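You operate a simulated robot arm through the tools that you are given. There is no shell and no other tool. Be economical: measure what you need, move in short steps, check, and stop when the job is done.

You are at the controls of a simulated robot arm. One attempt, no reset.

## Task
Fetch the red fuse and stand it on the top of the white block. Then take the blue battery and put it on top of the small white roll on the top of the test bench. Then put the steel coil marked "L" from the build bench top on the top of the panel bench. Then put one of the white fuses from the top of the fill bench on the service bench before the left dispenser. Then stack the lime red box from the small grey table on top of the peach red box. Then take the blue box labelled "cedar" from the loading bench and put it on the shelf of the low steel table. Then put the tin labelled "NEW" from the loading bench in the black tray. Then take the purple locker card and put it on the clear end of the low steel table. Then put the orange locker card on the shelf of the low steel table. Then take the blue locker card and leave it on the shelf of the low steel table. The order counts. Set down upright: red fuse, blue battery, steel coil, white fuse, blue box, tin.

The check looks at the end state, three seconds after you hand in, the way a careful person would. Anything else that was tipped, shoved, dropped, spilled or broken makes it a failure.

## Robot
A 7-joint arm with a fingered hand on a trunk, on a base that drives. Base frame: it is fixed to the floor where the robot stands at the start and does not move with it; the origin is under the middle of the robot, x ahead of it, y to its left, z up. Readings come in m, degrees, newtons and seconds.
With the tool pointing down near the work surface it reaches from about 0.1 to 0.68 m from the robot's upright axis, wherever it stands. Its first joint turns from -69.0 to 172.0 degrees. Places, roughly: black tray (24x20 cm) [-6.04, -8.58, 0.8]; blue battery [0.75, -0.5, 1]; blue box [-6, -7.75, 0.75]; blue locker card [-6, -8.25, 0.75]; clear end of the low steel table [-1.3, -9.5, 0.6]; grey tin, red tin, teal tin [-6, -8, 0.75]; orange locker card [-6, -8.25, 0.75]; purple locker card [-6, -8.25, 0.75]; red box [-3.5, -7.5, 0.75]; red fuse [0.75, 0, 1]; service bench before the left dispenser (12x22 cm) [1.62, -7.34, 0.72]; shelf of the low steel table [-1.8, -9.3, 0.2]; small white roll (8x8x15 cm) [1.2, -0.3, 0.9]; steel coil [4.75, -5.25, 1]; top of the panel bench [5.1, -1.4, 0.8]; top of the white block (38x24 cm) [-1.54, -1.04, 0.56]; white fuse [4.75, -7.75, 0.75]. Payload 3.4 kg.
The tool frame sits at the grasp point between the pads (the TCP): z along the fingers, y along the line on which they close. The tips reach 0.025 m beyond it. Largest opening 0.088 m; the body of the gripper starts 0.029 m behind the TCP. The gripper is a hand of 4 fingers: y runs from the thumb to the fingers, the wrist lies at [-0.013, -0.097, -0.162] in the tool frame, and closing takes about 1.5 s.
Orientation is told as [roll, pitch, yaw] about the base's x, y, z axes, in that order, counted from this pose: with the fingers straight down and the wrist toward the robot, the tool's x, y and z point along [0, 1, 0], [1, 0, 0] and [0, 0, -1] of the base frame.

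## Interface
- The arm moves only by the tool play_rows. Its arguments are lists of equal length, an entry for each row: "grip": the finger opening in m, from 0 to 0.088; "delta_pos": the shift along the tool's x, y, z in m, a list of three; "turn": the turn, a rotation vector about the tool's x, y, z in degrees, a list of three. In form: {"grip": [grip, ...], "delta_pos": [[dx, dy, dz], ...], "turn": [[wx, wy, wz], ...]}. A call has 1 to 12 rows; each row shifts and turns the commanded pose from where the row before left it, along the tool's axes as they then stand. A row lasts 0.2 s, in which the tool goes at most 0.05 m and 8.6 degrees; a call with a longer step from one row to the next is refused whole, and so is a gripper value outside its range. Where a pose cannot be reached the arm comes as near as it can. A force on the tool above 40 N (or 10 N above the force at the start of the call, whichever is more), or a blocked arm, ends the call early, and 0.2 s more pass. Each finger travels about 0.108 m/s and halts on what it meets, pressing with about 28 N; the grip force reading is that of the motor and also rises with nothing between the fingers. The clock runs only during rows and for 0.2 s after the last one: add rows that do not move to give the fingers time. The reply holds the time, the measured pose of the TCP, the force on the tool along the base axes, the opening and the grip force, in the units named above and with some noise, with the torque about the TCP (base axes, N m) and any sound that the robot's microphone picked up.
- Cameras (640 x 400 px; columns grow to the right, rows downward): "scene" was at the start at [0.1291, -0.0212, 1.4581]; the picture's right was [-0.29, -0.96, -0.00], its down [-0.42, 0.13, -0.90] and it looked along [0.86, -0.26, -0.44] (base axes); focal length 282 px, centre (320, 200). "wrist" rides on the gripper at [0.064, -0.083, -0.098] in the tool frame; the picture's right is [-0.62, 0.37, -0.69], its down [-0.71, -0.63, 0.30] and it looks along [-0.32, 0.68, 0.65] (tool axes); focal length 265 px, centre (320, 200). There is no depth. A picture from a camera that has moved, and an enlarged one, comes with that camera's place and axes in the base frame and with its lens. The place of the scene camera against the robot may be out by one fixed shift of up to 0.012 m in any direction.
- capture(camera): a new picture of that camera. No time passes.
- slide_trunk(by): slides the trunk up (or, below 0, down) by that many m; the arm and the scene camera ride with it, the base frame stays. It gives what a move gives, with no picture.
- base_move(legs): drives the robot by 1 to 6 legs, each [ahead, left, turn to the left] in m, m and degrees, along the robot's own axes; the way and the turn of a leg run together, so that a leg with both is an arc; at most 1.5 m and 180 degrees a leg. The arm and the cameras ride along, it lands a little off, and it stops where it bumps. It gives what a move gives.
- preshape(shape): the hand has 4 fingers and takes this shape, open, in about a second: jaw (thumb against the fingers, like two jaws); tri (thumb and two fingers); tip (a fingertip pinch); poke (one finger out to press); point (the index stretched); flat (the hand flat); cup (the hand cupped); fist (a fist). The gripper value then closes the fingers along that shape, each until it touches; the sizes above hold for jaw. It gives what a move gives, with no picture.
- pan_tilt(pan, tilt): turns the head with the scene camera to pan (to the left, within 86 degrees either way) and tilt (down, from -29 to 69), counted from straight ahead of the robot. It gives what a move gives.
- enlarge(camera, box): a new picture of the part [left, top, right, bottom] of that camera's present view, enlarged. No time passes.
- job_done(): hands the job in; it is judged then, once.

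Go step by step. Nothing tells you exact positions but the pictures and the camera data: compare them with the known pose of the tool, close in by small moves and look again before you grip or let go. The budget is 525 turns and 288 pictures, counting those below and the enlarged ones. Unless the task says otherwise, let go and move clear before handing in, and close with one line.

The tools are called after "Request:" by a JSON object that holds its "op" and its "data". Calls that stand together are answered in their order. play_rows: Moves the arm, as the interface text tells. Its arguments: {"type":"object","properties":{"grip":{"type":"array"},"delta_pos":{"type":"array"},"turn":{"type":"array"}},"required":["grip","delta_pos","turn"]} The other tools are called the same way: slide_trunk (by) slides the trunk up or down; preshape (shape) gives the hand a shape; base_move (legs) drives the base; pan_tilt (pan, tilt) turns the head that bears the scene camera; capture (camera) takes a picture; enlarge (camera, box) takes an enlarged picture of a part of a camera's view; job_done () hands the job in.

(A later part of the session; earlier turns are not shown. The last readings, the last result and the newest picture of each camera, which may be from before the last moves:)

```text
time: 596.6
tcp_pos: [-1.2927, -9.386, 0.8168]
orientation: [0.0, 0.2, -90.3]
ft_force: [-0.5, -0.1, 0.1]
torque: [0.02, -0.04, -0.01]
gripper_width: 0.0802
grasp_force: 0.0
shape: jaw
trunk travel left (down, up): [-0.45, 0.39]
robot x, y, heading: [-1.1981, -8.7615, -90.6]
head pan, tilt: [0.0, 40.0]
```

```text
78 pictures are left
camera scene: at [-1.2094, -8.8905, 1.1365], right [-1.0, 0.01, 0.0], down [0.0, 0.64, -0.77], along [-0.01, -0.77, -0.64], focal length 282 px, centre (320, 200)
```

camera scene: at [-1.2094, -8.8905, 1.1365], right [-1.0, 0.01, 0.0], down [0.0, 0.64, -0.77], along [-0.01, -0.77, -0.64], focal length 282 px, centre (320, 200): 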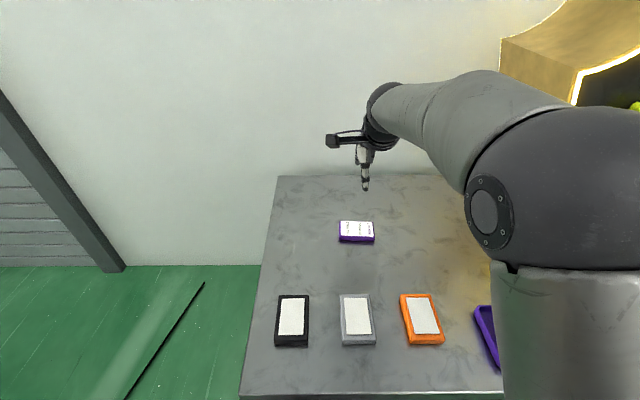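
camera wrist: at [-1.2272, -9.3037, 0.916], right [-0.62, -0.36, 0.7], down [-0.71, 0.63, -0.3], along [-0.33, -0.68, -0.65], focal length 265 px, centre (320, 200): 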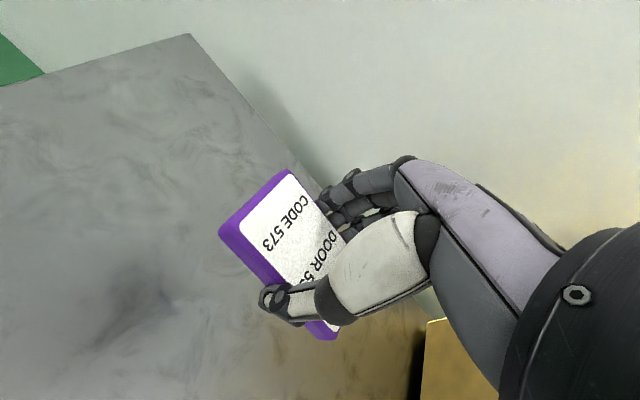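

The purple card lies on the clear end. Withdrawing and returning for the orange card.

Request:
{"op": "play_rows", "data": {"grip": [0.08, 0.08, 0.08, 0.08], "delta_pos": [[0.02, -0.04, 0], [0.02, -0.04, 0], [0.02, -0.04, 0], [0.02, -0.04, 0]], "turn": [[0, 0, 0], [0, 0, 0], [0, 0, 0], [0, 0, 0]]}}

Request:
{"op": "slide_trunk", "data": {"by": 0.3}}

Request:
{"op": "base_move", "data": {"legs": [[-0.38, 0, 0], [0, 0, -89.5], [1.0, 0.03, 0], [1.0, 0.02, 0], [0.6, 0, 0], [0.33, -0.25, 0]]}}

Request:
{"op": "base_move", "data": {"legs": [[0.55, -0.35, 0], [0.7, 0.38, 0]]}}

Request:
{"op": "pan_tilt", "data": {"pan": 0, "tilt": 45}}

Request:
{"op": "capture", "data": {"camera": "scene"}}

```text
time: 597.6
tcp_pos: [-1.2102, -9.2246, 0.8188]
orientation: [0.0, 0.0, -90.3]
ft_force: [-0.2, 0.1, 0.0]
torque: [0.02, -0.02, -0.04]
gripper_width: 0.0797
grasp_force: 0.1
shape: jaw
trunk travel left (down, up): [-0.45, 0.39]
robot x, y, heading: [-1.2036, -8.7608, -90.4]
head pan, tilt: [0.0, 40.0]
```

```text
time: 600.6
tcp_pos: [-1.2115, -9.2257, 1.1181]
orientation: [0.0, 0.2, -90.3]
ft_force: [0.2, 0.3, 0.5]
torque: [0.03, 0.03, 0.0]
gripper_width: 0.08
grasp_force: 0.1
shape: jaw
trunk travel left (down, up): [-0.75, 0.09]
robot x, y, heading: [-1.1975, -8.7598, -90.2]
head pan, tilt: [0.0, 40.0]
```

```text
time: 621.6
tcp_pos: [-4.5895, -8.0807, 1.1167]
orientation: [0.1, 0.2, 179.0]
ft_force: [0.6, 1.1, 0.4]
torque: [-0.02, -0.02, 0.02]
gripper_width: 0.0799
grasp_force: 0.1
shape: jaw
trunk travel left (down, up): [-0.75, 0.09]
robot x, y, heading: [-4.1231, -8.1027, 179.1]
head pan, tilt: [0.0, 40.0]
```

```text
time: 629.1
tcp_pos: [-5.8395, -8.0908, 1.1167]
orientation: [0.1, 0.3, 178.8]
ft_force: [0.6, -0.2, 0.7]
torque: [-0.02, 0.01, -0.01]
gripper_width: 0.0797
grasp_force: 0.1
shape: jaw
trunk travel left (down, up): [-0.75, 0.09]
robot x, y, heading: [-5.3731, -8.1074, 178.7]
head pan, tilt: [0.0, 40.0]
```

```text
time: 629.8
tcp_pos: [-5.8397, -8.0907, 1.1178]
orientation: [0.0, 0.2, 178.8]
ft_force: [-0.8, 0.4, 0.3]
torque: [0.02, 0.0, 0.0]
gripper_width: 0.0797
grasp_force: 0.0
shape: jaw
trunk travel left (down, up): [-0.75, 0.09]
robot x, y, heading: [-5.3749, -8.1097, 179.0]
head pan, tilt: [0.0, 45.0]
```

```text
77 pictures are left
camera scene: at [-5.5139, -8.1007, 1.4293], right [0.02, 1.0, 0.0], down [0.71, -0.02, -0.71], along [-0.71, 0.02, -0.71], focal length 282 px, centre (320, 200)
```

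scene: 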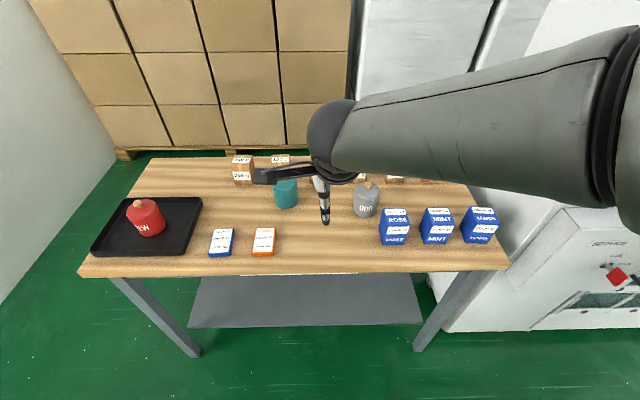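

The orange card is near [-5.972, -8.247]. Positioning, turning the hand 90°, and measuring.

Request:
{"op": "base_move", "data": {"legs": [[0.07, 0.13, 0.5]]}}

Request:
{"op": "play_rows", "data": {"grip": [0.08, 0.08, 0.08, 0.08, 0.08, 0.08, 0.08, 0.08, 0.08, 0.08, 0.08, 0.08], "delta_pos": [[0, 0.03, 0], [0, 0.03, 0], [0, 0, 0], [0, 0, 0], [0, 0, 0], [0, 0, 0], [0, 0, 0], [0, 0, 0], [0, 0, 0], [0, 0, 0], [0, 0, 0], [0, 0, 0]], "turn": [[0, 0, -8.2], [0, 0, -8.2], [0, 0, -8.2], [0, 0, -8.2], [0, 0, -8.2], [0, 0, -8.2], [0, 0, -8.2], [0, 0, -8.2], [0, 0, -8.2], [0, 0, -8.2], [0, 0, -8.2], [0, 0, 0]]}}

Request:
{"op": "capture", "data": {"camera": "wrist"}}

```text
time: 631.1
tcp_pos: [-5.912, -8.2223, 1.1174]
orientation: [0.0, 0.2, 179.2]
ft_force: [0.4, -0.5, 0.5]
torque: [0.0, -0.01, -0.02]
gripper_width: 0.0798
grasp_force: 0.0
shape: jaw
trunk travel left (down, up): [-0.75, 0.09]
robot x, y, heading: [-5.4459, -8.2353, 179.3]
head pan, tilt: [0.0, 45.0]
```

```text
time: 633.8
tcp_pos: [-5.9712, -8.2244, 1.1174]
orientation: [0.2, -0.1, -90.5]
ft_force: [-0.2, 0.1, -0.6]
torque: [0.03, -0.02, -0.02]
gripper_width: 0.0799
grasp_force: 0.0
shape: jaw
trunk travel left (down, up): [-0.75, 0.09]
robot x, y, heading: [-5.4431, -8.2347, 179.2]
head pan, tilt: [0.0, 45.0]
```

```text
76 pictures are left
camera wrist: at [-5.9063, -8.1415, 1.2166], right [-0.63, -0.36, 0.69], down [-0.71, 0.64, -0.31], along [-0.33, -0.68, -0.65], focal length 265 px, centre (320, 200)
```

wrist: 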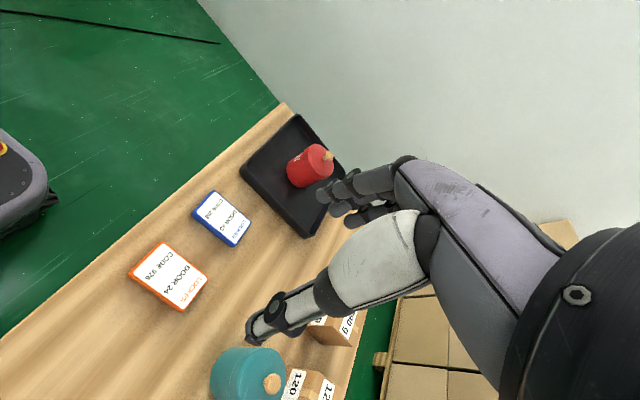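

Orange card centre [-5.970, -8.248]. Moving over it and lowering.

Request:
{"op": "play_rows", "data": {"grip": [0.08, 0.08, 0.08, 0.08, 0.08, 0.08, 0.08, 0.08], "delta_pos": [[0.001, 0.0236, 0], [0, 0, 0.045], [0, 0, 0.045], [0, 0, 0.045], [0, 0, 0.045], [0, 0, 0.045], [0, 0, 0.045], [0, 0, 0]], "turn": [[0, 0, 0], [0, 0, 0], [0, 0, 0], [0, 0, 0], [0, 0, 0], [0, 0, 0], [0, 0, 0], [0, 0, 0]]}}

Request:
{"op": "enlarge", "data": {"camera": "scene", "box": [220, 190, 400, 300]}}

Request:
{"op": "capture", "data": {"camera": "wrist"}}

```text
time: 635.5
tcp_pos: [-5.9672, -8.2486, 0.8501]
orientation: [0.1, -0.1, -90.6]
ft_force: [-0.2, -1.1, 1.0]
torque: [0.01, 0.0, -0.01]
gripper_width: 0.08
grasp_force: 0.1
shape: jaw
trunk travel left (down, up): [-0.75, 0.09]
robot x, y, heading: [-5.4457, -8.2374, 179.2]
head pan, tilt: [0.0, 45.0]
```

```text
3.56 times, centred on (310, 245) of scene
camera zoom: at [-5.5855, -8.2294, 1.4294], right [0.01, 1.0, 0.0], down [0.71, -0.01, -0.71], along [-0.71, 0.01, -0.71], focal length 1004 px, centre (356, 40)
```

zoom: 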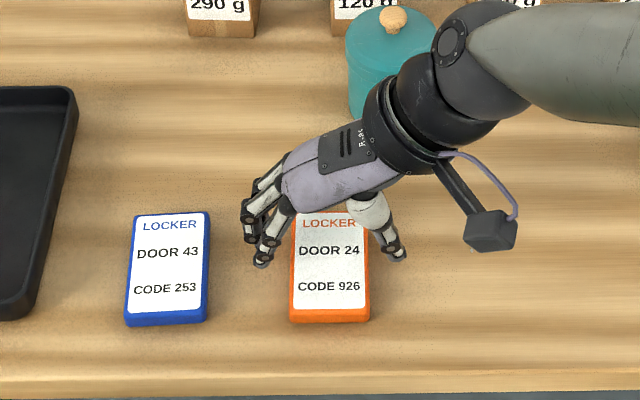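

```text
74 pictures are left
camera wrist: at [-5.9028, -8.1653, 0.9483], right [-0.63, -0.36, 0.69], down [-0.71, 0.64, -0.31], along [-0.33, -0.68, -0.65], focal length 265 px, centre (320, 200)
```

wrist: 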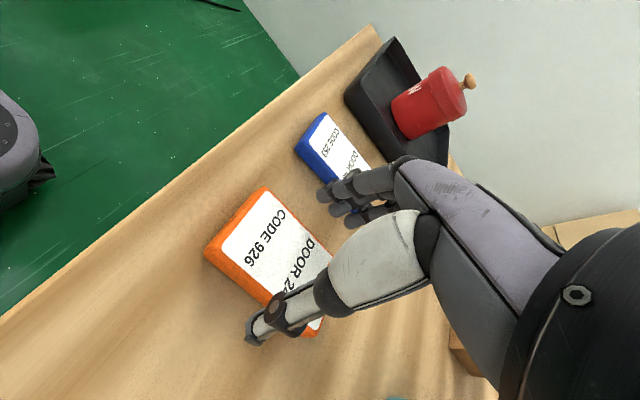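

Request:
{"op": "play_rows", "data": {"grip": [0.08, 0.08, 0.08, 0.08], "delta_pos": [[-0.002, 0, 0.012], [0, 0, 0.008], [0, 0, 0.003], [0, 0, 0]], "turn": [[0, 0, 0], [0, 0, 0], [0, 0, 0], [0, 0, 0]]}}

Request:
{"op": "play_rows", "data": {"grip": [0.075, 0.07, 0.065, 0.06, 0.055, 0.05, 0.045, 0.04, 0.04, 0.04], "delta_pos": [[0, 0, 0], [0, 0, 0], [0, 0, 0], [0, 0, 0], [0, 0, 0], [0, 0, 0], [0, 0, 0], [0, 0, 0], [0, 0, 0], [0, 0, 0]], "turn": [[0, 0, 0], [0, 0, 0], [0, 0, 0], [0, 0, 0], [0, 0, 0], [0, 0, 0], [0, 0, 0], [0, 0, 0], [0, 0, 0], [0, 0, 0]]}}

Request:
{"op": "play_rows", "data": {"grip": [0.04, 0.04, 0.04, 0.04, 0.04, 0.04, 0.04, 0.04, 0.04], "delta_pos": [[0, 0, -0.01], [0, 0, -0.02], [0, 0, -0.04], [0, 0, -0.045], [0, 0, -0.045], [0, 0, -0.045], [0, 0, -0.045], [0, 0, -0.04], [0, 0, 0]], "turn": [[0, 0, 0], [0, 0, 0], [0, 0, 0], [0, 0, 0], [0, 0, 0], [0, 0, 0], [0, 0, 0], [0, 0, 0], [0, 0, 0]]}}

Request:
{"op": "capture", "data": {"camera": "wrist"}}

```text
time: 636.5
tcp_pos: [-5.9708, -8.247, 0.8257]
orientation: [0.0, -0.1, -90.6]
ft_force: [0.4, 1.1, 3.9]
torque: [-0.14, 0.03, 0.02]
gripper_width: 0.0797
grasp_force: 0.1
shape: jaw
trunk travel left (down, up): [-0.75, 0.09]
robot x, y, heading: [-5.4436, -8.238, 179.2]
head pan, tilt: [0.0, 45.0]
```

```text
time: 638.8
tcp_pos: [-5.971, -8.2478, 0.8256]
orientation: [0.1, 0.0, -90.6]
ft_force: [-0.1, 0.6, 6.6]
torque: [0.03, 0.02, 0.07]
gripper_width: 0.0497
grasp_force: 28.2
shape: jaw
trunk travel left (down, up): [-0.75, 0.09]
robot x, y, heading: [-5.4497, -8.238, 179.2]
head pan, tilt: [0.0, 45.0]
```

```text
time: 640.8
tcp_pos: [-5.9723, -8.2463, 1.1189]
orientation: [0.1, 0.0, -90.6]
ft_force: [0.0, 1.0, -0.9]
torque: [0.0, -0.01, -0.02]
gripper_width: 0.0497
grasp_force: 27.5
shape: jaw
trunk travel left (down, up): [-0.75, 0.09]
robot x, y, heading: [-5.4471, -8.2347, 178.8]
head pan, tilt: [0.0, 45.0]
```

```text
73 pictures are left
camera wrist: at [-5.9074, -8.1639, 1.2174], right [-0.63, -0.36, 0.69], down [-0.71, 0.64, -0.31], along [-0.33, -0.68, -0.65], focal length 265 px, centre (320, 200)
```

wrist: 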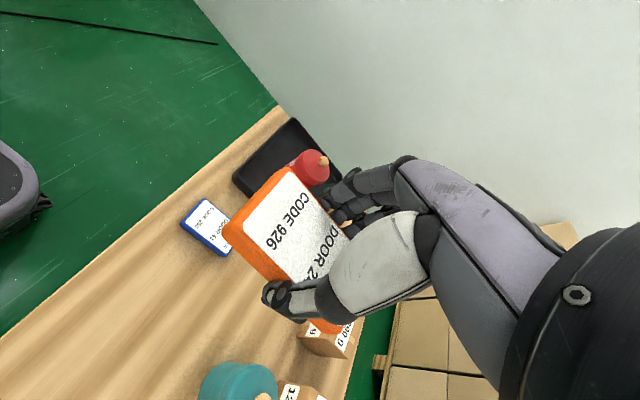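

The orange card is held. Turning the hand back and driving to the shelf side of the low steel table.

Request:
{"op": "play_rows", "data": {"grip": [0.04, 0.04, 0.04, 0.04, 0.04, 0.04, 0.04, 0.04, 0.04, 0.04, 0.04, 0.04], "delta_pos": [[0, 0, 0], [0, 0, 0], [0, 0, 0], [0, 0, 0], [0, 0, 0], [0, 0, 0], [0, 0, 0], [0, 0, 0], [0, 0, 0], [0, 0, 0], [0, 0, 0], [0, 0, 0]], "turn": [[0, 0, 8.2], [0, 0, 8.2], [0, 0, 8.2], [0, 0, 8.2], [0, 0, 8.2], [0, 0, 8.2], [0, 0, 8.2], [0, 0, 8.2], [0, 0, 8.2], [0, 0, 8.2], [0, 0, 8.2], [0, 0, 0]]}}

Request:
{"op": "base_move", "data": {"legs": [[-0.897, -0.435, 0], [-0.42, 0.34, 0], [-0.33, 0.26, 0], [-1.2, 0.0, 0], [-1.0, -0.17, 0], [0, 0, 91]]}}

```text
time: 643.4
tcp_pos: [-5.9729, -8.2482, 1.1144]
orientation: [0.0, 0.2, 179.2]
ft_force: [-0.8, 1.0, -0.5]
torque: [-0.02, 0.01, 0.0]
gripper_width: 0.0495
grasp_force: 27.9
shape: jaw
trunk travel left (down, up): [-0.75, 0.09]
robot x, y, heading: [-5.4454, -8.2368, 179.4]
head pan, tilt: [0.0, 45.0]
```

```text
time: 667.8
tcp_pos: [-1.6102, -8.9332, 1.1151]
orientation: [0.0, 0.1, -90.2]
ft_force: [0.2, 0.6, -1.4]
torque: [-0.02, -0.01, 0.05]
gripper_width: 0.0495
grasp_force: 27.9
shape: jaw
trunk travel left (down, up): [-0.75, 0.09]
robot x, y, heading: [-1.6276, -8.4092, -90.5]
head pan, tilt: [0.0, 45.0]
```

Backing 8 cm for clearance, then lowering the trunk fully.

Request:
{"op": "base_move", "data": {"legs": [[-0.08, 0, 0]]}}

Request:
{"op": "slide_trunk", "data": {"by": -0.4}}

Request:
{"op": "slide_trunk", "data": {"by": -0.35}}

Request:
{"op": "play_rows", "data": {"grip": [0.04, 0.04, 0.04, 0.04, 0.04], "delta_pos": [[0, 0.035, 0.025], [0, 0.035, 0.025], [0, 0.03, 0.025], [0, 0.03, 0.02], [0, 0, 0]], "turn": [[0, 0, 0], [0, 0, 0], [0, 0, 0], [0, 0, 0], [0, 0, 0]]}}

Request:
{"op": "pan_tilt", "data": {"pan": 35, "tilt": 45}}

Request:
{"op": "capture", "data": {"camera": "scene"}}

```text
time: 668.9
tcp_pos: [-1.6101, -8.8541, 1.1147]
orientation: [-0.1, 0.2, -90.2]
ft_force: [0.0, 0.3, -0.7]
torque: [-0.02, 0.01, 0.0]
gripper_width: 0.0496
grasp_force: 28.1
shape: jaw
trunk travel left (down, up): [-0.75, 0.09]
robot x, y, heading: [-1.6272, -8.3296, -89.9]
head pan, tilt: [0.0, 45.0]
```

```text
time: 672.7
tcp_pos: [-1.6109, -8.8546, 0.7155]
orientation: [0.1, 0.2, -90.1]
ft_force: [0.4, -0.3, -0.3]
torque: [0.05, -0.02, -0.02]
gripper_width: 0.0493
grasp_force: 28.1
shape: jaw
trunk travel left (down, up): [-0.35, 0.49]
robot x, y, heading: [-1.6283, -8.3269, -90.0]
head pan, tilt: [0.0, 45.0]
```

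```text
time: 676.1
tcp_pos: [-1.6099, -8.8548, 0.3651]
orientation: [0.0, 0.3, -90.1]
ft_force: [-0.5, -0.2, 0.1]
torque: [0.0, 0.02, 0.02]
gripper_width: 0.0496
grasp_force: 27.9
shape: jaw
trunk travel left (down, up): [0.0, 0.84]
robot x, y, heading: [-1.6281, -8.3293, -90.1]
head pan, tilt: [0.0, 45.0]
```

```text
time: 677.3
tcp_pos: [-1.6106, -8.985, 0.267]
orientation: [0.1, 0.2, -90.3]
ft_force: [0.8, -0.4, 0.1]
torque: [0.01, 0.02, -0.02]
gripper_width: 0.0496
grasp_force: 27.6
shape: jaw
trunk travel left (down, up): [0.0, 0.84]
robot x, y, heading: [-1.6291, -8.3267, -90.0]
head pan, tilt: [0.0, 45.0]
```

```text
time: 678.3
tcp_pos: [-1.6097, -8.985, 0.2675]
orientation: [0.1, 0.2, -90.3]
ft_force: [1.1, 0.6, -0.1]
torque: [0.02, -0.01, 0.04]
gripper_width: 0.049
grasp_force: 27.6
shape: jaw
trunk travel left (down, up): [0.0, 0.84]
robot x, y, heading: [-1.6263, -8.3283, -90.0]
head pan, tilt: [35.0, 45.0]
```

```text
72 pictures are left
camera scene: at [-1.5899, -8.4398, 0.6793], right [-0.82, -0.57, 0.0], down [-0.4, 0.58, -0.71], along [0.4, -0.58, -0.71], focal length 282 px, centre (320, 200)
```

scene: 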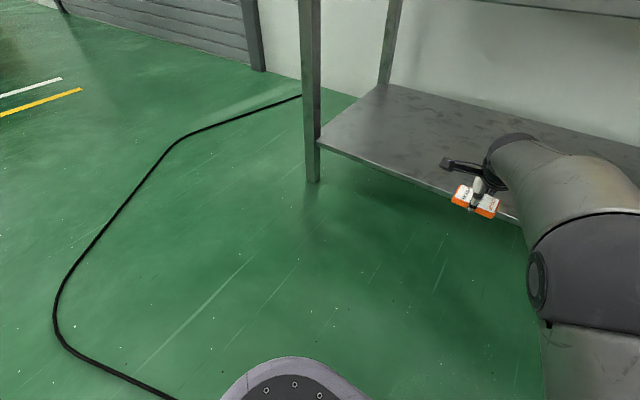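

At this reach (0.66 m) I'll test, still outside the shelf, whether the hand can get down to z≈0.217.

Request:
{"op": "play_rows", "data": {"grip": [0.04, 0.04, 0.04, 0.04], "delta_pos": [[0, -0.01, 0.02], [0, 0, 0.02], [0, 0, 0.01], [0, 0, 0]], "turn": [[0, 0, 0], [0, 0, 0], [0, 0, 0], [0, 0, 0]]}}

```text
time: 679.3
tcp_pos: [-1.6154, -8.9759, 0.2209]
orientation: [0.5, 0.1, -90.8]
ft_force: [-0.8, -0.4, -0.8]
torque: [0.02, -0.04, 0.02]
gripper_width: 0.0495
grasp_force: 27.8
shape: jaw
trunk travel left (down, up): [0.0, 0.84]
robot x, y, heading: [-1.6282, -8.3279, -90.1]
head pan, tilt: [35.0, 45.0]
```

It reaches about 0.22, which is almost touching height. Raising, driving in over the shelf, then lowering.

Request:
{"op": "play_rows", "data": {"grip": [0.04, 0.04, 0.04, 0.04], "delta_pos": [[0, 0.01, -0.02], [0, 0, -0.02], [0, 0, -0.01], [0, 0, 0]], "turn": [[0, 0, 0], [0, 0, 0], [0, 0, 0], [0, 0, 0]]}}

Request:
{"op": "base_move", "data": {"legs": [[0.15, 0, 0]]}}

Request:
{"op": "play_rows", "data": {"grip": [0.04, 0.04, 0.04, 0.04], "delta_pos": [[0, 0.005, 0.015], [0, 0, 0.01], [0, 0, 0.01], [0, 0, 0]], "turn": [[0, 0, 0], [0, 0, 0], [0, 0, 0], [0, 0, 0]]}}

Request:
{"op": "capture", "data": {"camera": "wrist"}}

Request:
{"op": "capture", "data": {"camera": "scene"}}

```text
time: 680.3
tcp_pos: [-1.6097, -8.9837, 0.2706]
orientation: [0.1, 0.3, -90.1]
ft_force: [-1.0, -0.6, 0.1]
torque: [0.01, 0.01, -0.03]
gripper_width: 0.0493
grasp_force: 27.8
shape: jaw
trunk travel left (down, up): [0.0, 0.84]
robot x, y, heading: [-1.6285, -8.3273, -90.2]
head pan, tilt: [35.0, 45.0]
```

```text
time: 681.7
tcp_pos: [-1.6102, -9.1375, 0.2698]
orientation: [0.0, 0.2, -90.1]
ft_force: [0.5, -0.3, -1.3]
torque: [0.0, 0.02, -0.01]
gripper_width: 0.0495
grasp_force: 27.8
shape: jaw
trunk travel left (down, up): [0.0, 0.84]
robot x, y, heading: [-1.6275, -8.4774, -89.9]
head pan, tilt: [35.0, 45.0]
```

```text
time: 682.7
tcp_pos: [-1.6093, -9.1418, 0.2357]
orientation: [0.0, 0.2, -90.1]
ft_force: [0.1, 0.0, 0.3]
torque: [0.02, 0.03, 0.0]
gripper_width: 0.0494
grasp_force: 28.2
shape: jaw
trunk travel left (down, up): [0.0, 0.84]
robot x, y, heading: [-1.6272, -8.481, -90.0]
head pan, tilt: [35.0, 45.0]
```

```text
71 pictures are left
camera wrist: at [-1.5448, -9.0588, 0.3339], right [-0.62, -0.37, 0.69], down [-0.71, 0.63, -0.3], along [-0.33, -0.68, -0.66], focal length 265 px, centre (320, 200)
```

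wrist: 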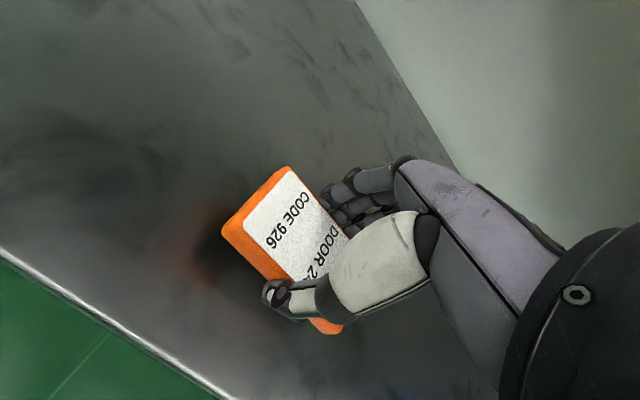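

```text
70 pictures are left
camera scene: at [-1.5902, -8.5921, 0.6793], right [-0.82, -0.57, 0.0], down [-0.4, 0.58, -0.71], along [0.4, -0.58, -0.71], focal length 282 px, centre (320, 200)
```

scene: 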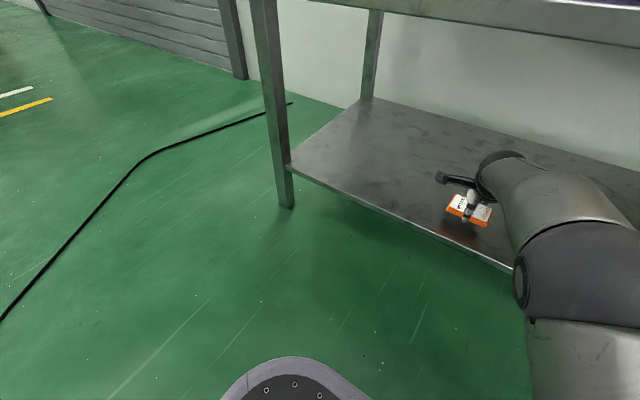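

Well over the shelf. Lowering in small steps.

Request:
{"op": "play_rows", "data": {"grip": [0.04, 0.04, 0.04], "delta_pos": [[0, 0, 0.006], [0, 0, 0.004], [0, 0, 0]], "turn": [[0, 0, 0], [0, 0, 0], [0, 0, 0]]}}

Request:
{"op": "play_rows", "data": {"grip": [0.04, 0.04, 0.04], "delta_pos": [[0, 0, 0.003], [0, 0, 0.003], [0, 0, 0]], "turn": [[0, 0, 0], [0, 0, 0], [0, 0, 0]]}}

Request:
{"op": "play_rows", "data": {"grip": [0.04, 0.04, 0.04], "delta_pos": [[0, 0, 0.003], [0, 0, 0.002], [0, 0, 0]], "turn": [[0, 0, 0], [0, 0, 0], [0, 0, 0]]}}

```text
time: 683.5
tcp_pos: [-1.6093, -9.1417, 0.2239]
orientation: [0.0, 0.1, -90.0]
ft_force: [-0.3, -0.3, -0.4]
torque: [0.0, 0.01, 0.04]
gripper_width: 0.0491
grasp_force: 27.9
shape: jaw
trunk travel left (down, up): [0.0, 0.84]
robot x, y, heading: [-1.6299, -8.4788, -90.1]
head pan, tilt: [35.0, 45.0]
```

```text
time: 684.3
tcp_pos: [-1.6105, -9.1417, 0.2177]
orientation: [-0.1, 0.3, -90.1]
ft_force: [0.1, -0.6, -0.9]
torque: [0.04, 0.01, -0.01]
gripper_width: 0.0495
grasp_force: 27.8
shape: jaw
trunk travel left (down, up): [0.0, 0.84]
robot x, y, heading: [-1.634, -8.4788, -89.8]
head pan, tilt: [35.0, 45.0]
```

```text
time: 685.1
tcp_pos: [-1.6107, -9.1414, 0.213]
orientation: [0.0, 0.1, -90.1]
ft_force: [0.6, -0.1, -0.9]
torque: [-0.03, -0.01, -0.01]
gripper_width: 0.0494
grasp_force: 28.6
shape: jaw
trunk travel left (down, up): [0.0, 0.84]
robot x, y, heading: [-1.6303, -8.4803, -90.0]
head pan, tilt: [35.0, 45.0]
```

Request:
{"op": "play_rows", "data": {"grip": [0.04, 0.04, 0.04], "delta_pos": [[0, 0, 0.002], [0, 0, 0.001], [0, 0, 0]], "turn": [[0, 0, 0], [0, 0, 0], [0, 0, 0]]}}

Request:
{"op": "play_rows", "data": {"grip": [0.04, 0.04, 0.04], "delta_pos": [[0, 0, 0.002], [0, 0, 0.001], [0, 0, 0]], "turn": [[0, 0, 0], [0, 0, 0], [0, 0, 0]]}}

Request:
{"op": "enlarge", "data": {"camera": "scene", "box": [410, 150, 530, 250]}}

```text
time: 685.9
tcp_pos: [-1.6093, -9.141, 0.2107]
orientation: [0.1, 0.2, -90.1]
ft_force: [0.1, -0.2, -1.6]
torque: [-0.01, 0.01, -0.02]
gripper_width: 0.0494
grasp_force: 28.4
shape: jaw
trunk travel left (down, up): [0.0, 0.84]
robot x, y, heading: [-1.6302, -8.4807, -90.2]
head pan, tilt: [35.0, 45.0]
```

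```text
time: 686.7
tcp_pos: [-1.609, -9.1419, 0.2062]
orientation: [0.1, 0.1, -90.1]
ft_force: [0.2, 0.3, -0.6]
torque: [0.03, -0.01, -0.02]
gripper_width: 0.0497
grasp_force: 28.0
shape: jaw
trunk travel left (down, up): [0.0, 0.84]
robot x, y, heading: [-1.6276, -8.4824, -90.1]
head pan, tilt: [35.0, 45.0]
```

```text
4.00 times, centred on (470, 200) of scene
camera zoom: at [-1.5902, -8.5921, 0.6793], right [-0.82, -0.57, 0.0], down [-0.4, 0.58, -0.71], along [0.4, -0.58, -0.71], focal length 1129 px, centre (-280, 200)
```

zoom: 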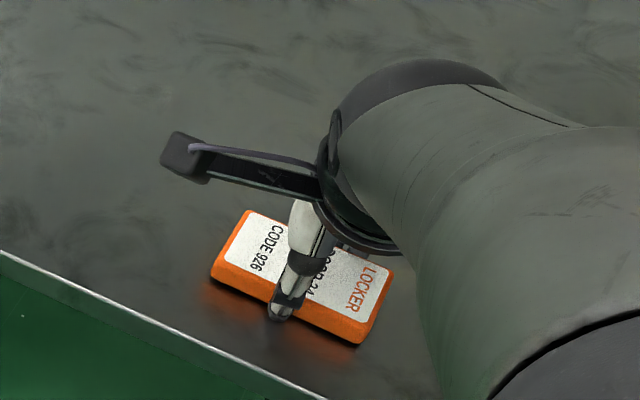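

Request:
{"op": "play_rows", "data": {"grip": [0.04, 0.04, 0.04], "delta_pos": [[0, 0, 0.002], [0, 0, 0.001], [0, 0, 0]], "turn": [[0, 0, 0], [0, 0, 0], [0, 0, 0]]}}

Request:
{"op": "play_rows", "data": {"grip": [0.04, 0.04, 0.04], "delta_pos": [[0, 0, 0.002], [0, 0, 0.001], [0, 0, 0]], "turn": [[0, 0, 0], [0, 0, 0], [0, 0, 0]]}}

```text
time: 687.5
tcp_pos: [-1.6085, -9.1416, 0.2048]
orientation: [0.0, 0.0, -90.1]
ft_force: [0.9, 1.5, 7.5]
torque: [0.06, -0.04, 0.03]
gripper_width: 0.049
grasp_force: 28.0
shape: jaw
trunk travel left (down, up): [0.0, 0.84]
robot x, y, heading: [-1.6302, -8.4855, -90.2]
head pan, tilt: [35.0, 45.0]
```

```text
time: 688.3
tcp_pos: [-1.6092, -9.1422, 0.2055]
orientation: [0.1, -0.2, -90.1]
ft_force: [-0.5, 3.3, 22.2]
torque: [0.72, -0.13, 0.04]
gripper_width: 0.0492
grasp_force: 27.9
shape: jaw
trunk travel left (down, up): [0.0, 0.84]
robot x, y, heading: [-1.6274, -8.4814, -90.2]
head pan, tilt: [35.0, 45.0]
```

Contact. Easing up and opening.

Request:
{"op": "play_rows", "data": {"grip": [0.04, 0.046, 0.05, 0.055, 0.06, 0.066, 0.074, 0.08, 0.08], "delta_pos": [[0, 0, -0.004], [0, 0, 0], [0, 0, 0], [0, 0, 0], [0, 0, 0], [0, 0, 0], [0, 0, -0.002], [0, 0, 0], [0, 0, 0]], "turn": [[0, 0, 0], [0, 0, 0], [0, 0, 0], [0, 0, 0], [0, 0, 0], [0, 0, 0], [0, 0, 0], [0, 0, 0], [0, 0, 0]]}}

Request:
{"op": "play_rows", "data": {"grip": [0.08, 0.08, 0.08, 0.08, 0.08], "delta_pos": [[0, 0, -0.01], [0, 0, -0.02], [0, 0, -0.03], [0, 0, -0.03], [0, 0, 0]], "turn": [[0, 0, 0], [0, 0, 0], [0, 0, 0], [0, 0, 0], [0, 0, 0]]}}

Request:
{"op": "capture", "data": {"camera": "wrist"}}

```text
time: 690.3
tcp_pos: [-1.6094, -9.1423, 0.2079]
orientation: [0.0, 0.1, -90.1]
ft_force: [0.1, -0.2, 0.1]
torque: [-0.01, 0.02, -0.02]
gripper_width: 0.08
grasp_force: 0.2
shape: jaw
trunk travel left (down, up): [0.0, 0.84]
robot x, y, heading: [-1.6278, -8.4803, -90.2]
head pan, tilt: [35.0, 45.0]
```

```text
time: 691.5
tcp_pos: [-1.6088, -9.1399, 0.2965]
orientation: [0.0, 0.1, -90.0]
ft_force: [-1.0, -0.3, 0.3]
torque: [0.04, 0.02, 0.04]
gripper_width: 0.0799
grasp_force: 0.0
shape: jaw
trunk travel left (down, up): [0.0, 0.84]
robot x, y, heading: [-1.6258, -8.4825, -90.1]
head pan, tilt: [35.0, 45.0]
```

```text
68 pictures are left
camera wrist: at [-1.5447, -9.0574, 0.3962], right [-0.62, -0.37, 0.69], down [-0.71, 0.63, -0.3], along [-0.33, -0.68, -0.66], focal length 265 px, centre (320, 200)
```

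wrist: 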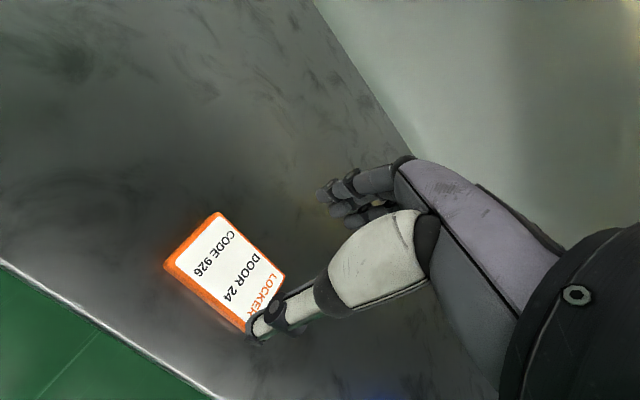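

The orange card lies on the shelf. Withdrawing and going back for the blue card.

Request:
{"op": "base_move", "data": {"legs": [[-0.3, 0, 0]]}}

Request:
{"op": "slide_trunk", "data": {"by": 0.4}}

Request:
{"op": "slide_trunk", "data": {"by": 0.35}}

Request:
{"op": "play_rows", "data": {"grip": [0.08, 0.08, 0.08, 0.08, 0.08], "delta_pos": [[0, -0.04, -0.02], [0, -0.04, -0.02], [0, -0.04, -0.02], [0, -0.02, -0.02], [0, 0, 0]], "turn": [[0, 0, 0], [0, 0, 0], [0, 0, 0], [0, 0, 0], [0, 0, 0]]}}

Request:
{"op": "base_move", "data": {"legs": [[0, 0, -89.8], [0.8, 0.13, 0], [0.8, 0.12, 0], [0.57, 0, 0], [0.33, -0.27, 0], [0.5, -0.3, 0]]}}

Request:
{"op": "base_move", "data": {"legs": [[0.8, 0.48, 0]]}}

Request:
{"op": "pan_tilt", "data": {"pan": 0, "tilt": 45}}

Request:
{"op": "capture", "data": {"camera": "scene"}}

```text
time: 693.6
tcp_pos: [-1.6065, -8.8355, 0.2967]
orientation: [-0.1, 0.2, -89.9]
ft_force: [0.2, -0.6, -1.0]
torque: [0.02, 0.04, 0.02]
gripper_width: 0.0799
grasp_force: 0.1
shape: jaw
trunk travel left (down, up): [0.0, 0.84]
robot x, y, heading: [-1.6283, -8.1761, -89.9]
head pan, tilt: [35.0, 45.0]
```

```text
time: 697.4
tcp_pos: [-1.6065, -8.8357, 0.6973]
orientation: [-0.1, 0.2, -89.9]
ft_force: [0.0, 0.5, -0.2]
torque: [0.02, -0.01, 0.01]
gripper_width: 0.0799
grasp_force: 0.0
shape: jaw
trunk travel left (down, up): [-0.4, 0.44]
robot x, y, heading: [-1.627, -8.171, -89.8]
head pan, tilt: [35.0, 45.0]
```

```text
time: 700.8
tcp_pos: [-1.6063, -8.8353, 1.0466]
orientation: [0.1, 0.2, -89.9]
ft_force: [0.1, 0.0, 0.1]
torque: [-0.02, -0.01, -0.01]
gripper_width: 0.08
grasp_force: 0.0
shape: jaw
trunk travel left (down, up): [-0.75, 0.09]
robot x, y, heading: [-1.6274, -8.1752, -89.9]
head pan, tilt: [35.0, 45.0]
```

```text
time: 702.0
tcp_pos: [-1.6059, -8.6943, 1.1288]
orientation: [0.0, 0.2, -89.9]
ft_force: [0.1, 0.3, 0.4]
torque: [-0.03, 0.03, 0.0]
gripper_width: 0.0798
grasp_force: 0.0
shape: jaw
trunk travel left (down, up): [-0.75, 0.09]
robot x, y, heading: [-1.629, -8.1769, -90.1]
head pan, tilt: [35.0, 45.0]
```

```text
time: 722.1
tcp_pos: [-5.1182, -7.752, 1.1275]
orientation: [0.1, 0.2, 178.2]
ft_force: [-0.8, 0.3, 0.2]
torque: [-0.03, 0.03, -0.04]
gripper_width: 0.08
grasp_force: 0.0
shape: jaw
trunk travel left (down, up): [-0.75, 0.09]
robot x, y, heading: [-4.6004, -7.7441, 178.3]
head pan, tilt: [35.0, 45.0]
```

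```text
time: 727.0
tcp_pos: [-5.9238, -8.2064, 1.129]
orientation: [-0.1, 0.1, 177.8]
ft_force: [-0.3, -0.7, 0.0]
torque: [-0.06, 0.02, -0.02]
gripper_width: 0.0799
grasp_force: 0.1
shape: jaw
trunk travel left (down, up): [-0.75, 0.09]
robot x, y, heading: [-5.4047, -8.2061, 177.7]
head pan, tilt: [35.0, 45.0]
```

```text
time: 728.0
tcp_pos: [-5.9229, -8.2074, 1.1299]
orientation: [0.2, 0.1, 177.8]
ft_force: [-0.7, -0.3, 0.3]
torque: [-0.01, 0.04, 0.01]
gripper_width: 0.0801
grasp_force: 0.1
shape: jaw
trunk travel left (down, up): [-0.75, 0.09]
robot x, y, heading: [-5.4039, -8.2035, 177.8]
head pan, tilt: [0.0, 45.0]
```

```text
67 pictures are left
camera scene: at [-5.5326, -8.2463, 1.4364], right [-0.56, 0.83, 0.0], down [0.53, 0.36, -0.76], along [-0.63, -0.43, -0.64], focal length 282 px, centre (320, 200)
```

scene: 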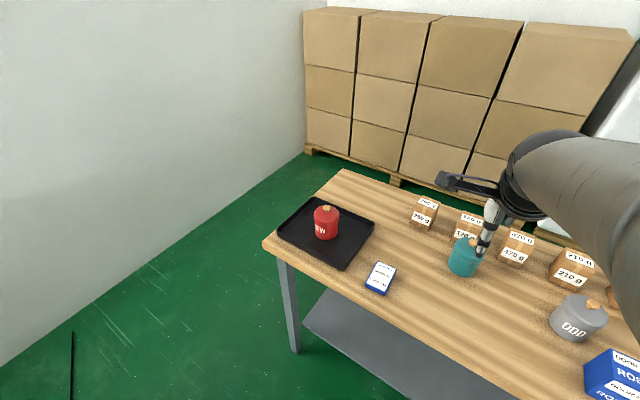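

Positioning for the blue card (≈[-5.97, -8.36]) and turning the hand.

Request:
{"op": "base_move", "data": {"legs": [[0.04, 0.13, 2]]}}

Request:
{"op": "play_rows", "data": {"grip": [0.08, 0.08, 0.08, 0.08, 0.08, 0.08, 0.08, 0.08, 0.08, 0.08, 0.08, 0.08], "delta_pos": [[0, 0, 0], [0, 0, 0], [0, 0, 0], [0, 0, 0], [0, 0, 0], [0, 0, 0], [0, 0, 0], [0, 0, 0], [0, 0, 0], [0, 0, 0], [0, 0, 0], [0, 0, 0]], "turn": [[0, 0, -8.2], [0, 0, -8.2], [0, 0, -8.2], [0, 0, -8.2], [0, 0, -8.2], [0, 0, -8.2], [0, 0, -8.2], [0, 0, -8.2], [0, 0, -8.2], [0, 0, -8.2], [0, 0, -8.2], [0, 0, 0]]}}

Request:
{"op": "capture", "data": {"camera": "wrist"}}

```text
time: 729.3
tcp_pos: [-5.9661, -8.3527, 1.1284]
orientation: [0.2, 0.2, 179.7]
ft_force: [0.4, 0.6, -0.9]
torque: [0.0, 0.03, -0.01]
gripper_width: 0.08
grasp_force: 0.1
shape: jaw
trunk travel left (down, up): [-0.75, 0.09]
robot x, y, heading: [-5.448, -8.3322, 179.9]
head pan, tilt: [0.0, 45.0]
```

```text
time: 731.9
tcp_pos: [-5.9649, -8.3524, 1.1275]
orientation: [0.1, -0.1, -89.8]
ft_force: [1.1, -0.2, -0.4]
torque: [0.01, -0.04, -0.03]
gripper_width: 0.0799
grasp_force: 0.1
shape: jaw
trunk travel left (down, up): [-0.75, 0.09]
robot x, y, heading: [-5.4494, -8.3359, 179.6]
head pan, tilt: [0.0, 45.0]
```

```text
66 pictures are left
camera wrist: at [-5.9016, -8.2687, 1.2278], right [-0.62, -0.37, 0.69], down [-0.71, 0.63, -0.31], along [-0.32, -0.69, -0.65], focal length 265 px, centre (320, 200)
```

wrist: 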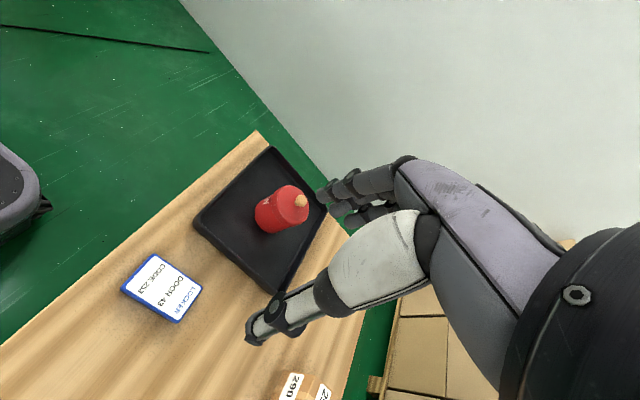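

Blue card centre [-5.969, -8.362]; the tray rim is ~8 cm left of it, so I'll narrow the opening a little and go down.

Request:
{"op": "play_rows", "data": {"grip": [0.072, 0.072, 0.072, 0.072, 0.072, 0.072, 0.072, 0.072], "delta_pos": [[-0.004, 0.009, 0], [0, 0, 0.045], [0, 0, 0.045], [0, 0, 0.045], [0, 0, 0.045], [0, 0, 0.045], [0, 0, 0.045], [0, 0, 0.005]], "turn": [[0, 0, 0], [0, 0, 0], [0, 0, 0], [0, 0, 0], [0, 0, 0], [0, 0, 0], [0, 0, 0], [0, 0, 0]]}}

Request:
{"op": "enlarge", "data": {"camera": "scene", "box": [210, 190, 390, 300]}}

Request:
{"op": "capture", "data": {"camera": "wrist"}}

```text
time: 733.7
tcp_pos: [-5.9669, -8.3621, 0.853]
orientation: [0.2, -0.1, -90.1]
ft_force: [0.5, -0.3, -1.1]
torque: [0.02, 0.03, 0.04]
gripper_width: 0.0719
grasp_force: 0.0
shape: jaw
trunk travel left (down, up): [-0.75, 0.09]
robot x, y, heading: [-5.4458, -8.339, 179.9]
head pan, tilt: [0.0, 45.0]
```

```text
3.56 times, centred on (300, 245) of scene
camera zoom: at [-5.5854, -8.3294, 1.4293], right [0.0, 1.0, 0.0], down [0.71, 0.0, -0.71], along [-0.71, 0.0, -0.71], focal length 1004 px, centre (391, 40)
```

zoom: 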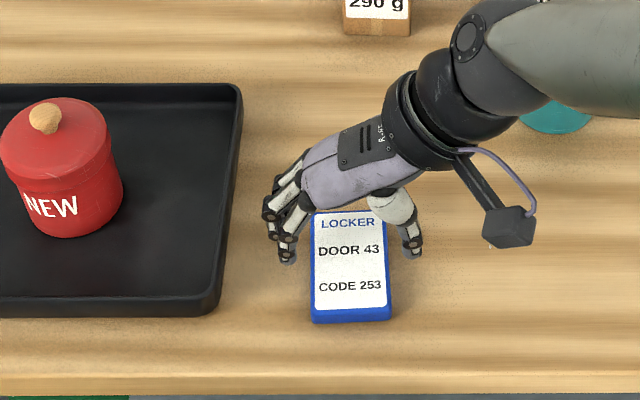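

```text
64 pictures are left
camera wrist: at [-5.903, -8.2784, 0.9525], right [-0.62, -0.37, 0.69], down [-0.71, 0.63, -0.31], along [-0.32, -0.68, -0.65], focal length 265 px, centre (320, 200)
```

wrist: 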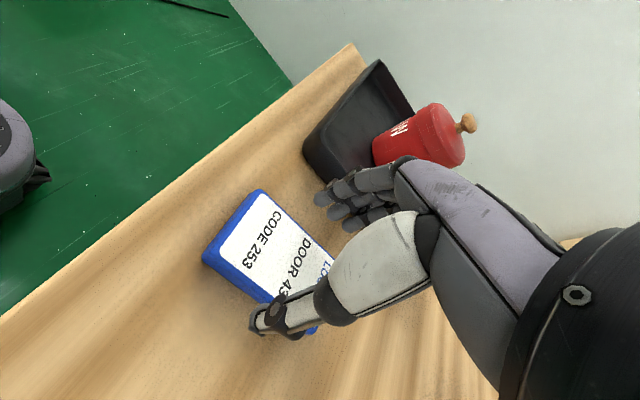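

Centred over the blue card and clear of the tray. Lowering, closing and lifting.

Request:
{"op": "play_rows", "data": {"grip": [0.072, 0.072, 0.072, 0.072], "delta_pos": [[-0.002, 0, 0.014], [0, 0, 0.009], [0, 0, 0.003], [0, 0, 0]], "turn": [[0, 0, 0], [0, 0, 0], [0, 0, 0], [0, 0, 0]]}}

Request:
{"op": "play_rows", "data": {"grip": [0.068, 0.064, 0.06, 0.056, 0.052, 0.048, 0.044, 0.04, 0.04, 0.04], "delta_pos": [[0, 0, 0], [0, 0, 0], [0, 0, 0], [0, 0, 0], [0, 0, 0], [0, 0, 0], [0, 0, 0], [0, 0, 0], [0, 0, 0], [0, 0, 0]], "turn": [[0, 0, 0], [0, 0, 0], [0, 0, 0], [0, 0, 0], [0, 0, 0], [0, 0, 0], [0, 0, 0], [0, 0, 0], [0, 0, 0], [0, 0, 0]]}}

Request:
{"op": "play_rows", "data": {"grip": [0.04, 0.04, 0.04, 0.04, 0.04, 0.04, 0.04, 0.04, 0.04], "delta_pos": [[0, 0, -0.01], [0, 0, -0.02], [0, 0, -0.04], [0, 0, -0.045], [0, 0, -0.045], [0, 0, -0.045], [0, 0, -0.045], [0, 0, -0.04], [0, 0, 0]], "turn": [[0, 0, 0], [0, 0, 0], [0, 0, 0], [0, 0, 0], [0, 0, 0], [0, 0, 0], [0, 0, 0], [0, 0, 0], [0, 0, 0]]}}

Request:
{"op": "capture", "data": {"camera": "wrist"}}

Request:
{"op": "capture", "data": {"camera": "scene"}}

```text
time: 734.7
tcp_pos: [-5.97, -8.3623, 0.8269]
orientation: [0.3, -0.1, -90.0]
ft_force: [-1.4, -0.1, -0.2]
torque: [-0.02, -0.01, -0.04]
gripper_width: 0.0721
grasp_force: 0.1
shape: jaw
trunk travel left (down, up): [-0.75, 0.09]
robot x, y, heading: [-5.4453, -8.3355, 179.7]
head pan, tilt: [0.0, 45.0]
```

```text
time: 736.9
tcp_pos: [-5.9703, -8.3632, 0.827]
orientation: [0.2, -0.1, -90.1]
ft_force: [0.4, 0.0, 0.3]
torque: [0.0, 0.01, -0.01]
gripper_width: 0.0498
grasp_force: 28.6
shape: jaw
trunk travel left (down, up): [-0.75, 0.09]
robot x, y, heading: [-5.4461, -8.3388, 179.6]
head pan, tilt: [0.0, 45.0]
```

```text
time: 738.9
tcp_pos: [-5.9714, -8.3616, 1.1209]
orientation: [0.2, -0.2, -90.0]
ft_force: [0.4, -0.9, -0.1]
torque: [-0.01, 0.02, 0.05]
gripper_width: 0.0499
grasp_force: 27.6
shape: jaw
trunk travel left (down, up): [-0.75, 0.09]
robot x, y, heading: [-5.4476, -8.3389, 179.5]
head pan, tilt: [0.0, 45.0]
```

```text
63 pictures are left
camera wrist: at [-5.9086, -8.2776, 1.2193], right [-0.62, -0.37, 0.69], down [-0.71, 0.63, -0.31], along [-0.32, -0.68, -0.65], focal length 265 px, centre (320, 200)
```

wrist: 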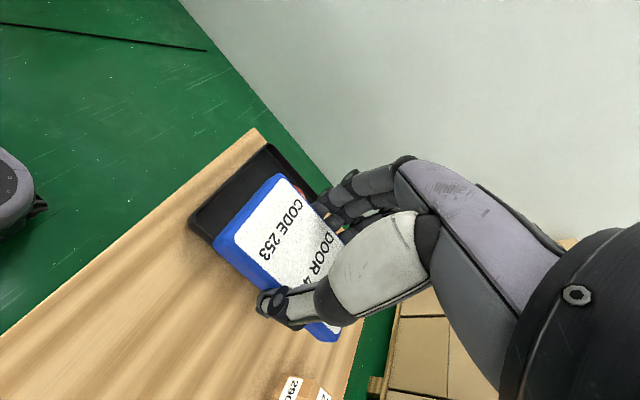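

```text
62 pictures are left
camera scene: at [-5.5863, -8.329, 1.4292], right [0.0, 1.0, 0.0], down [0.71, 0.0, -0.71], along [-0.71, 0.0, -0.71], focal length 282 px, centre (320, 200)
```

scene: 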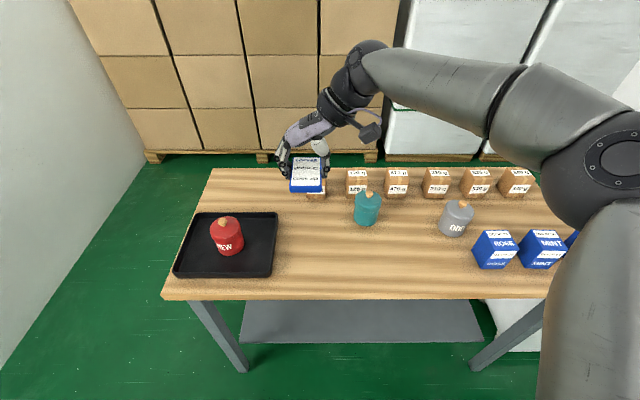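

Blue card held; the bench is otherwise undisturbed. Turning the hand back and driving to the shelf once more.

Request:
{"op": "play_rows", "data": {"grip": [0.04, 0.04, 0.04, 0.04, 0.04, 0.04, 0.04, 0.04, 0.04, 0.04, 0.04, 0.04], "delta_pos": [[0, 0, 0], [0, 0, 0], [0, 0, 0], [0, 0, 0], [0, 0, 0], [0, 0, 0], [0, 0, 0], [0, 0, 0], [0, 0, 0], [0, 0, 0], [0, 0, 0], [0, 0, 0]], "turn": [[0, 0, 8.2], [0, 0, 8.2], [0, 0, 8.2], [0, 0, 8.2], [0, 0, 8.2], [0, 0, 8.2], [0, 0, 8.2], [0, 0, 8.2], [0, 0, 8.2], [0, 0, 8.2], [0, 0, 8.2], [0, 0, 0]]}}

Request:
{"op": "base_move", "data": {"legs": [[-0.85, -0.56, 0], [-0.47, 0.37, 0], [-0.33, 0.26, 0], [-1.2, -0.02, 0], [-1.2, -0.12, 0], [0, 0, 90.5]]}}

```text
time: 741.5
tcp_pos: [-5.972, -8.3598, 1.1192]
orientation: [0.4, 0.2, 179.5]
ft_force: [-0.4, 0.0, -0.2]
torque: [0.0, -0.02, 0.0]
gripper_width: 0.0502
grasp_force: 27.7
shape: jaw
trunk travel left (down, up): [-0.75, 0.09]
robot x, y, heading: [-5.4451, -8.3318, 179.5]
head pan, tilt: [0.0, 45.0]
```

```text
time: 767.2
tcp_pos: [-1.3413, -8.7899, 1.118]
orientation: [0.2, 0.1, -89.4]
ft_force: [0.0, -0.1, -1.2]
torque: [0.01, 0.01, 0.02]
gripper_width: 0.0496
grasp_force: 27.9
shape: jaw
trunk travel left (down, up): [-0.75, 0.09]
robot x, y, heading: [-1.3773, -8.2643, -89.0]
head pan, tilt: [0.0, 45.0]
```

Request:
{"op": "slide_trunk", "data": {"by": -0.4}}

Request:
{"op": "slide_trunk", "data": {"by": -0.35}}

Request:
{"op": "play_rows", "data": {"grip": [0.04, 0.04, 0.04, 0.04, 0.04], "delta_pos": [[0, 0.035, 0.025], [0, 0.035, 0.025], [0, 0.03, 0.025], [0, 0.035, 0.02], [0, 0, 0]], "turn": [[0, 0, 0], [0, 0, 0], [0, 0, 0], [0, 0, 0], [0, 0, 0]]}}

Request:
{"op": "pan_tilt", "data": {"pan": 20, "tilt": 45}}

Request:
{"op": "capture", "data": {"camera": "scene"}}

```text
time: 771.0
tcp_pos: [-1.3427, -8.7891, 0.7174]
orientation: [0.3, 0.1, -89.4]
ft_force: [0.7, -0.5, -0.3]
torque: [-0.02, 0.05, 0.04]
gripper_width: 0.0494
grasp_force: 28.6
shape: jaw
trunk travel left (down, up): [-0.35, 0.49]
robot x, y, heading: [-1.3792, -8.2677, -89.0]
head pan, tilt: [0.0, 45.0]
```

```text
time: 774.5
tcp_pos: [-1.3438, -8.7905, 0.3684]
orientation: [0.3, 0.1, -89.3]
ft_force: [0.9, 0.8, -0.1]
torque: [0.01, -0.01, 0.01]
gripper_width: 0.0499
grasp_force: 27.8
shape: jaw
trunk travel left (down, up): [0.0, 0.84]
robot x, y, heading: [-1.3829, -8.263, -89.1]
head pan, tilt: [0.0, 45.0]
```

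```text
time: 775.6
tcp_pos: [-1.3411, -8.9268, 0.2728]
orientation: [0.1, 0.2, -89.3]
ft_force: [0.0, 0.2, -0.2]
torque: [0.02, 0.01, 0.0]
gripper_width: 0.0494
grasp_force: 28.4
shape: jaw
trunk travel left (down, up): [0.0, 0.84]
robot x, y, heading: [-1.3812, -8.2663, -89.1]
head pan, tilt: [0.0, 45.0]
```

```text
time: 776.5
tcp_pos: [-1.3421, -8.9265, 0.2717]
orientation: [0.2, 0.3, -89.4]
ft_force: [1.0, -0.5, -0.1]
torque: [-0.05, 0.03, -0.01]
gripper_width: 0.0495
grasp_force: 27.6
shape: jaw
trunk travel left (down, up): [0.0, 0.84]
robot x, y, heading: [-1.3785, -8.2626, -89.2]
head pan, tilt: [20.0, 45.0]
```

```text
61 pictures are left
camera scene: at [-1.3577, -8.3848, 0.6793], right [-0.94, -0.35, 0.0], down [-0.25, 0.66, -0.71], along [0.25, -0.66, -0.71], focal length 282 px, centre (320, 200)
```

scene: 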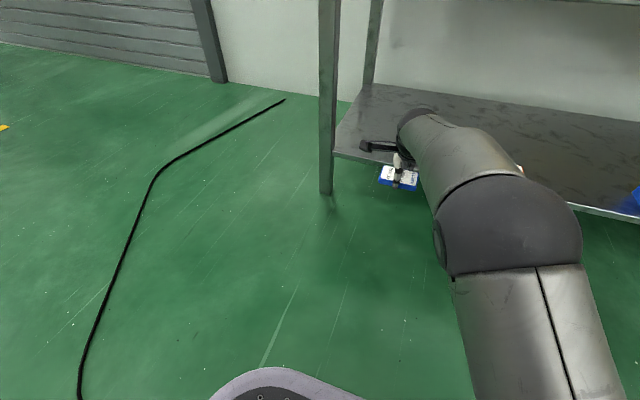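

The left table leg is at x≈-1.13; I'll shift 5 cm right for margin while driving in.

Request:
{"op": "base_move", "data": {"legs": [[0, -0.05, 0], [0.21, 0, 0]]}}

Request:
{"op": "play_rows", "data": {"grip": [0.04, 0.04, 0.04, 0.04], "delta_pos": [[0, 0, 0.02], [0, 0, 0.015], [0, 0, 0.005], [0, 0, 0]], "turn": [[0, 0, 0], [0, 0, 0], [0, 0, 0], [0, 0, 0]]}}

Request:
{"op": "capture", "data": {"camera": "wrist"}}

Request:
{"op": "capture", "data": {"camera": "scene"}}

```text
time: 778.6
tcp_pos: [-1.3881, -9.1358, 0.2725]
orientation: [0.4, 0.3, -89.3]
ft_force: [0.1, -0.1, -0.9]
torque: [0.0, 0.01, -0.01]
gripper_width: 0.0491
grasp_force: 28.3
shape: jaw
trunk travel left (down, up): [0.0, 0.84]
robot x, y, heading: [-1.4307, -8.4744, -89.1]
head pan, tilt: [20.0, 45.0]
```

```text
time: 779.6
tcp_pos: [-1.3888, -9.1362, 0.2308]
orientation: [0.4, 0.3, -89.4]
ft_force: [0.2, 0.2, -0.6]
torque: [0.0, -0.06, -0.03]
gripper_width: 0.0494
grasp_force: 27.5
shape: jaw
trunk travel left (down, up): [0.0, 0.84]
robot x, y, heading: [-1.4252, -8.4716, -89.1]
head pan, tilt: [20.0, 45.0]
```

```text
60 pictures are left
camera wrist: at [-1.3268, -9.0526, 0.3316], right [-0.62, -0.38, 0.69], down [-0.72, 0.62, -0.31], along [-0.31, -0.68, -0.66], focal length 265 px, centre (320, 200)
```

wrist: 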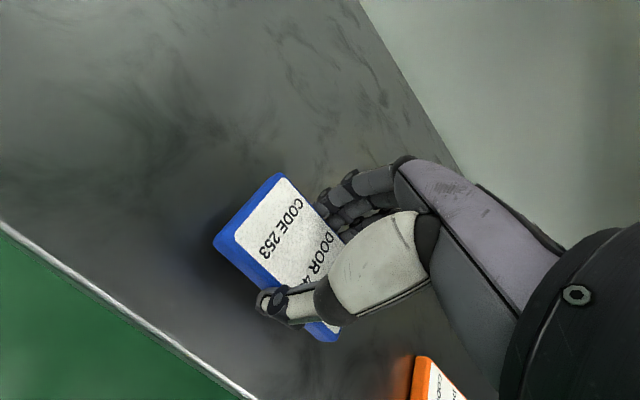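

```text
59 pictures are left
camera scene: at [-1.4047, -8.5941, 0.6793], right [-0.93, -0.36, 0.0], down [-0.25, 0.66, -0.71], along [0.25, -0.66, -0.71], focal length 282 px, centre (320, 200)
```

scene: 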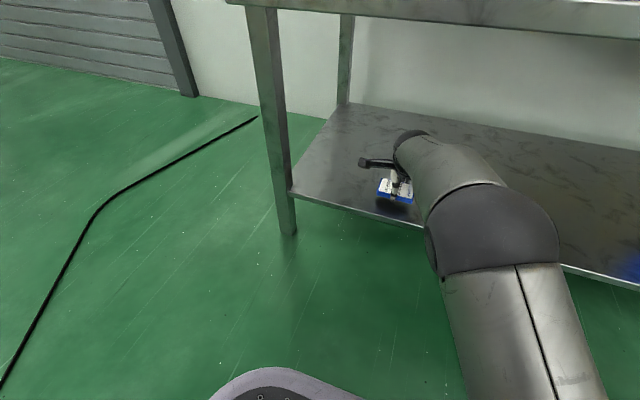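

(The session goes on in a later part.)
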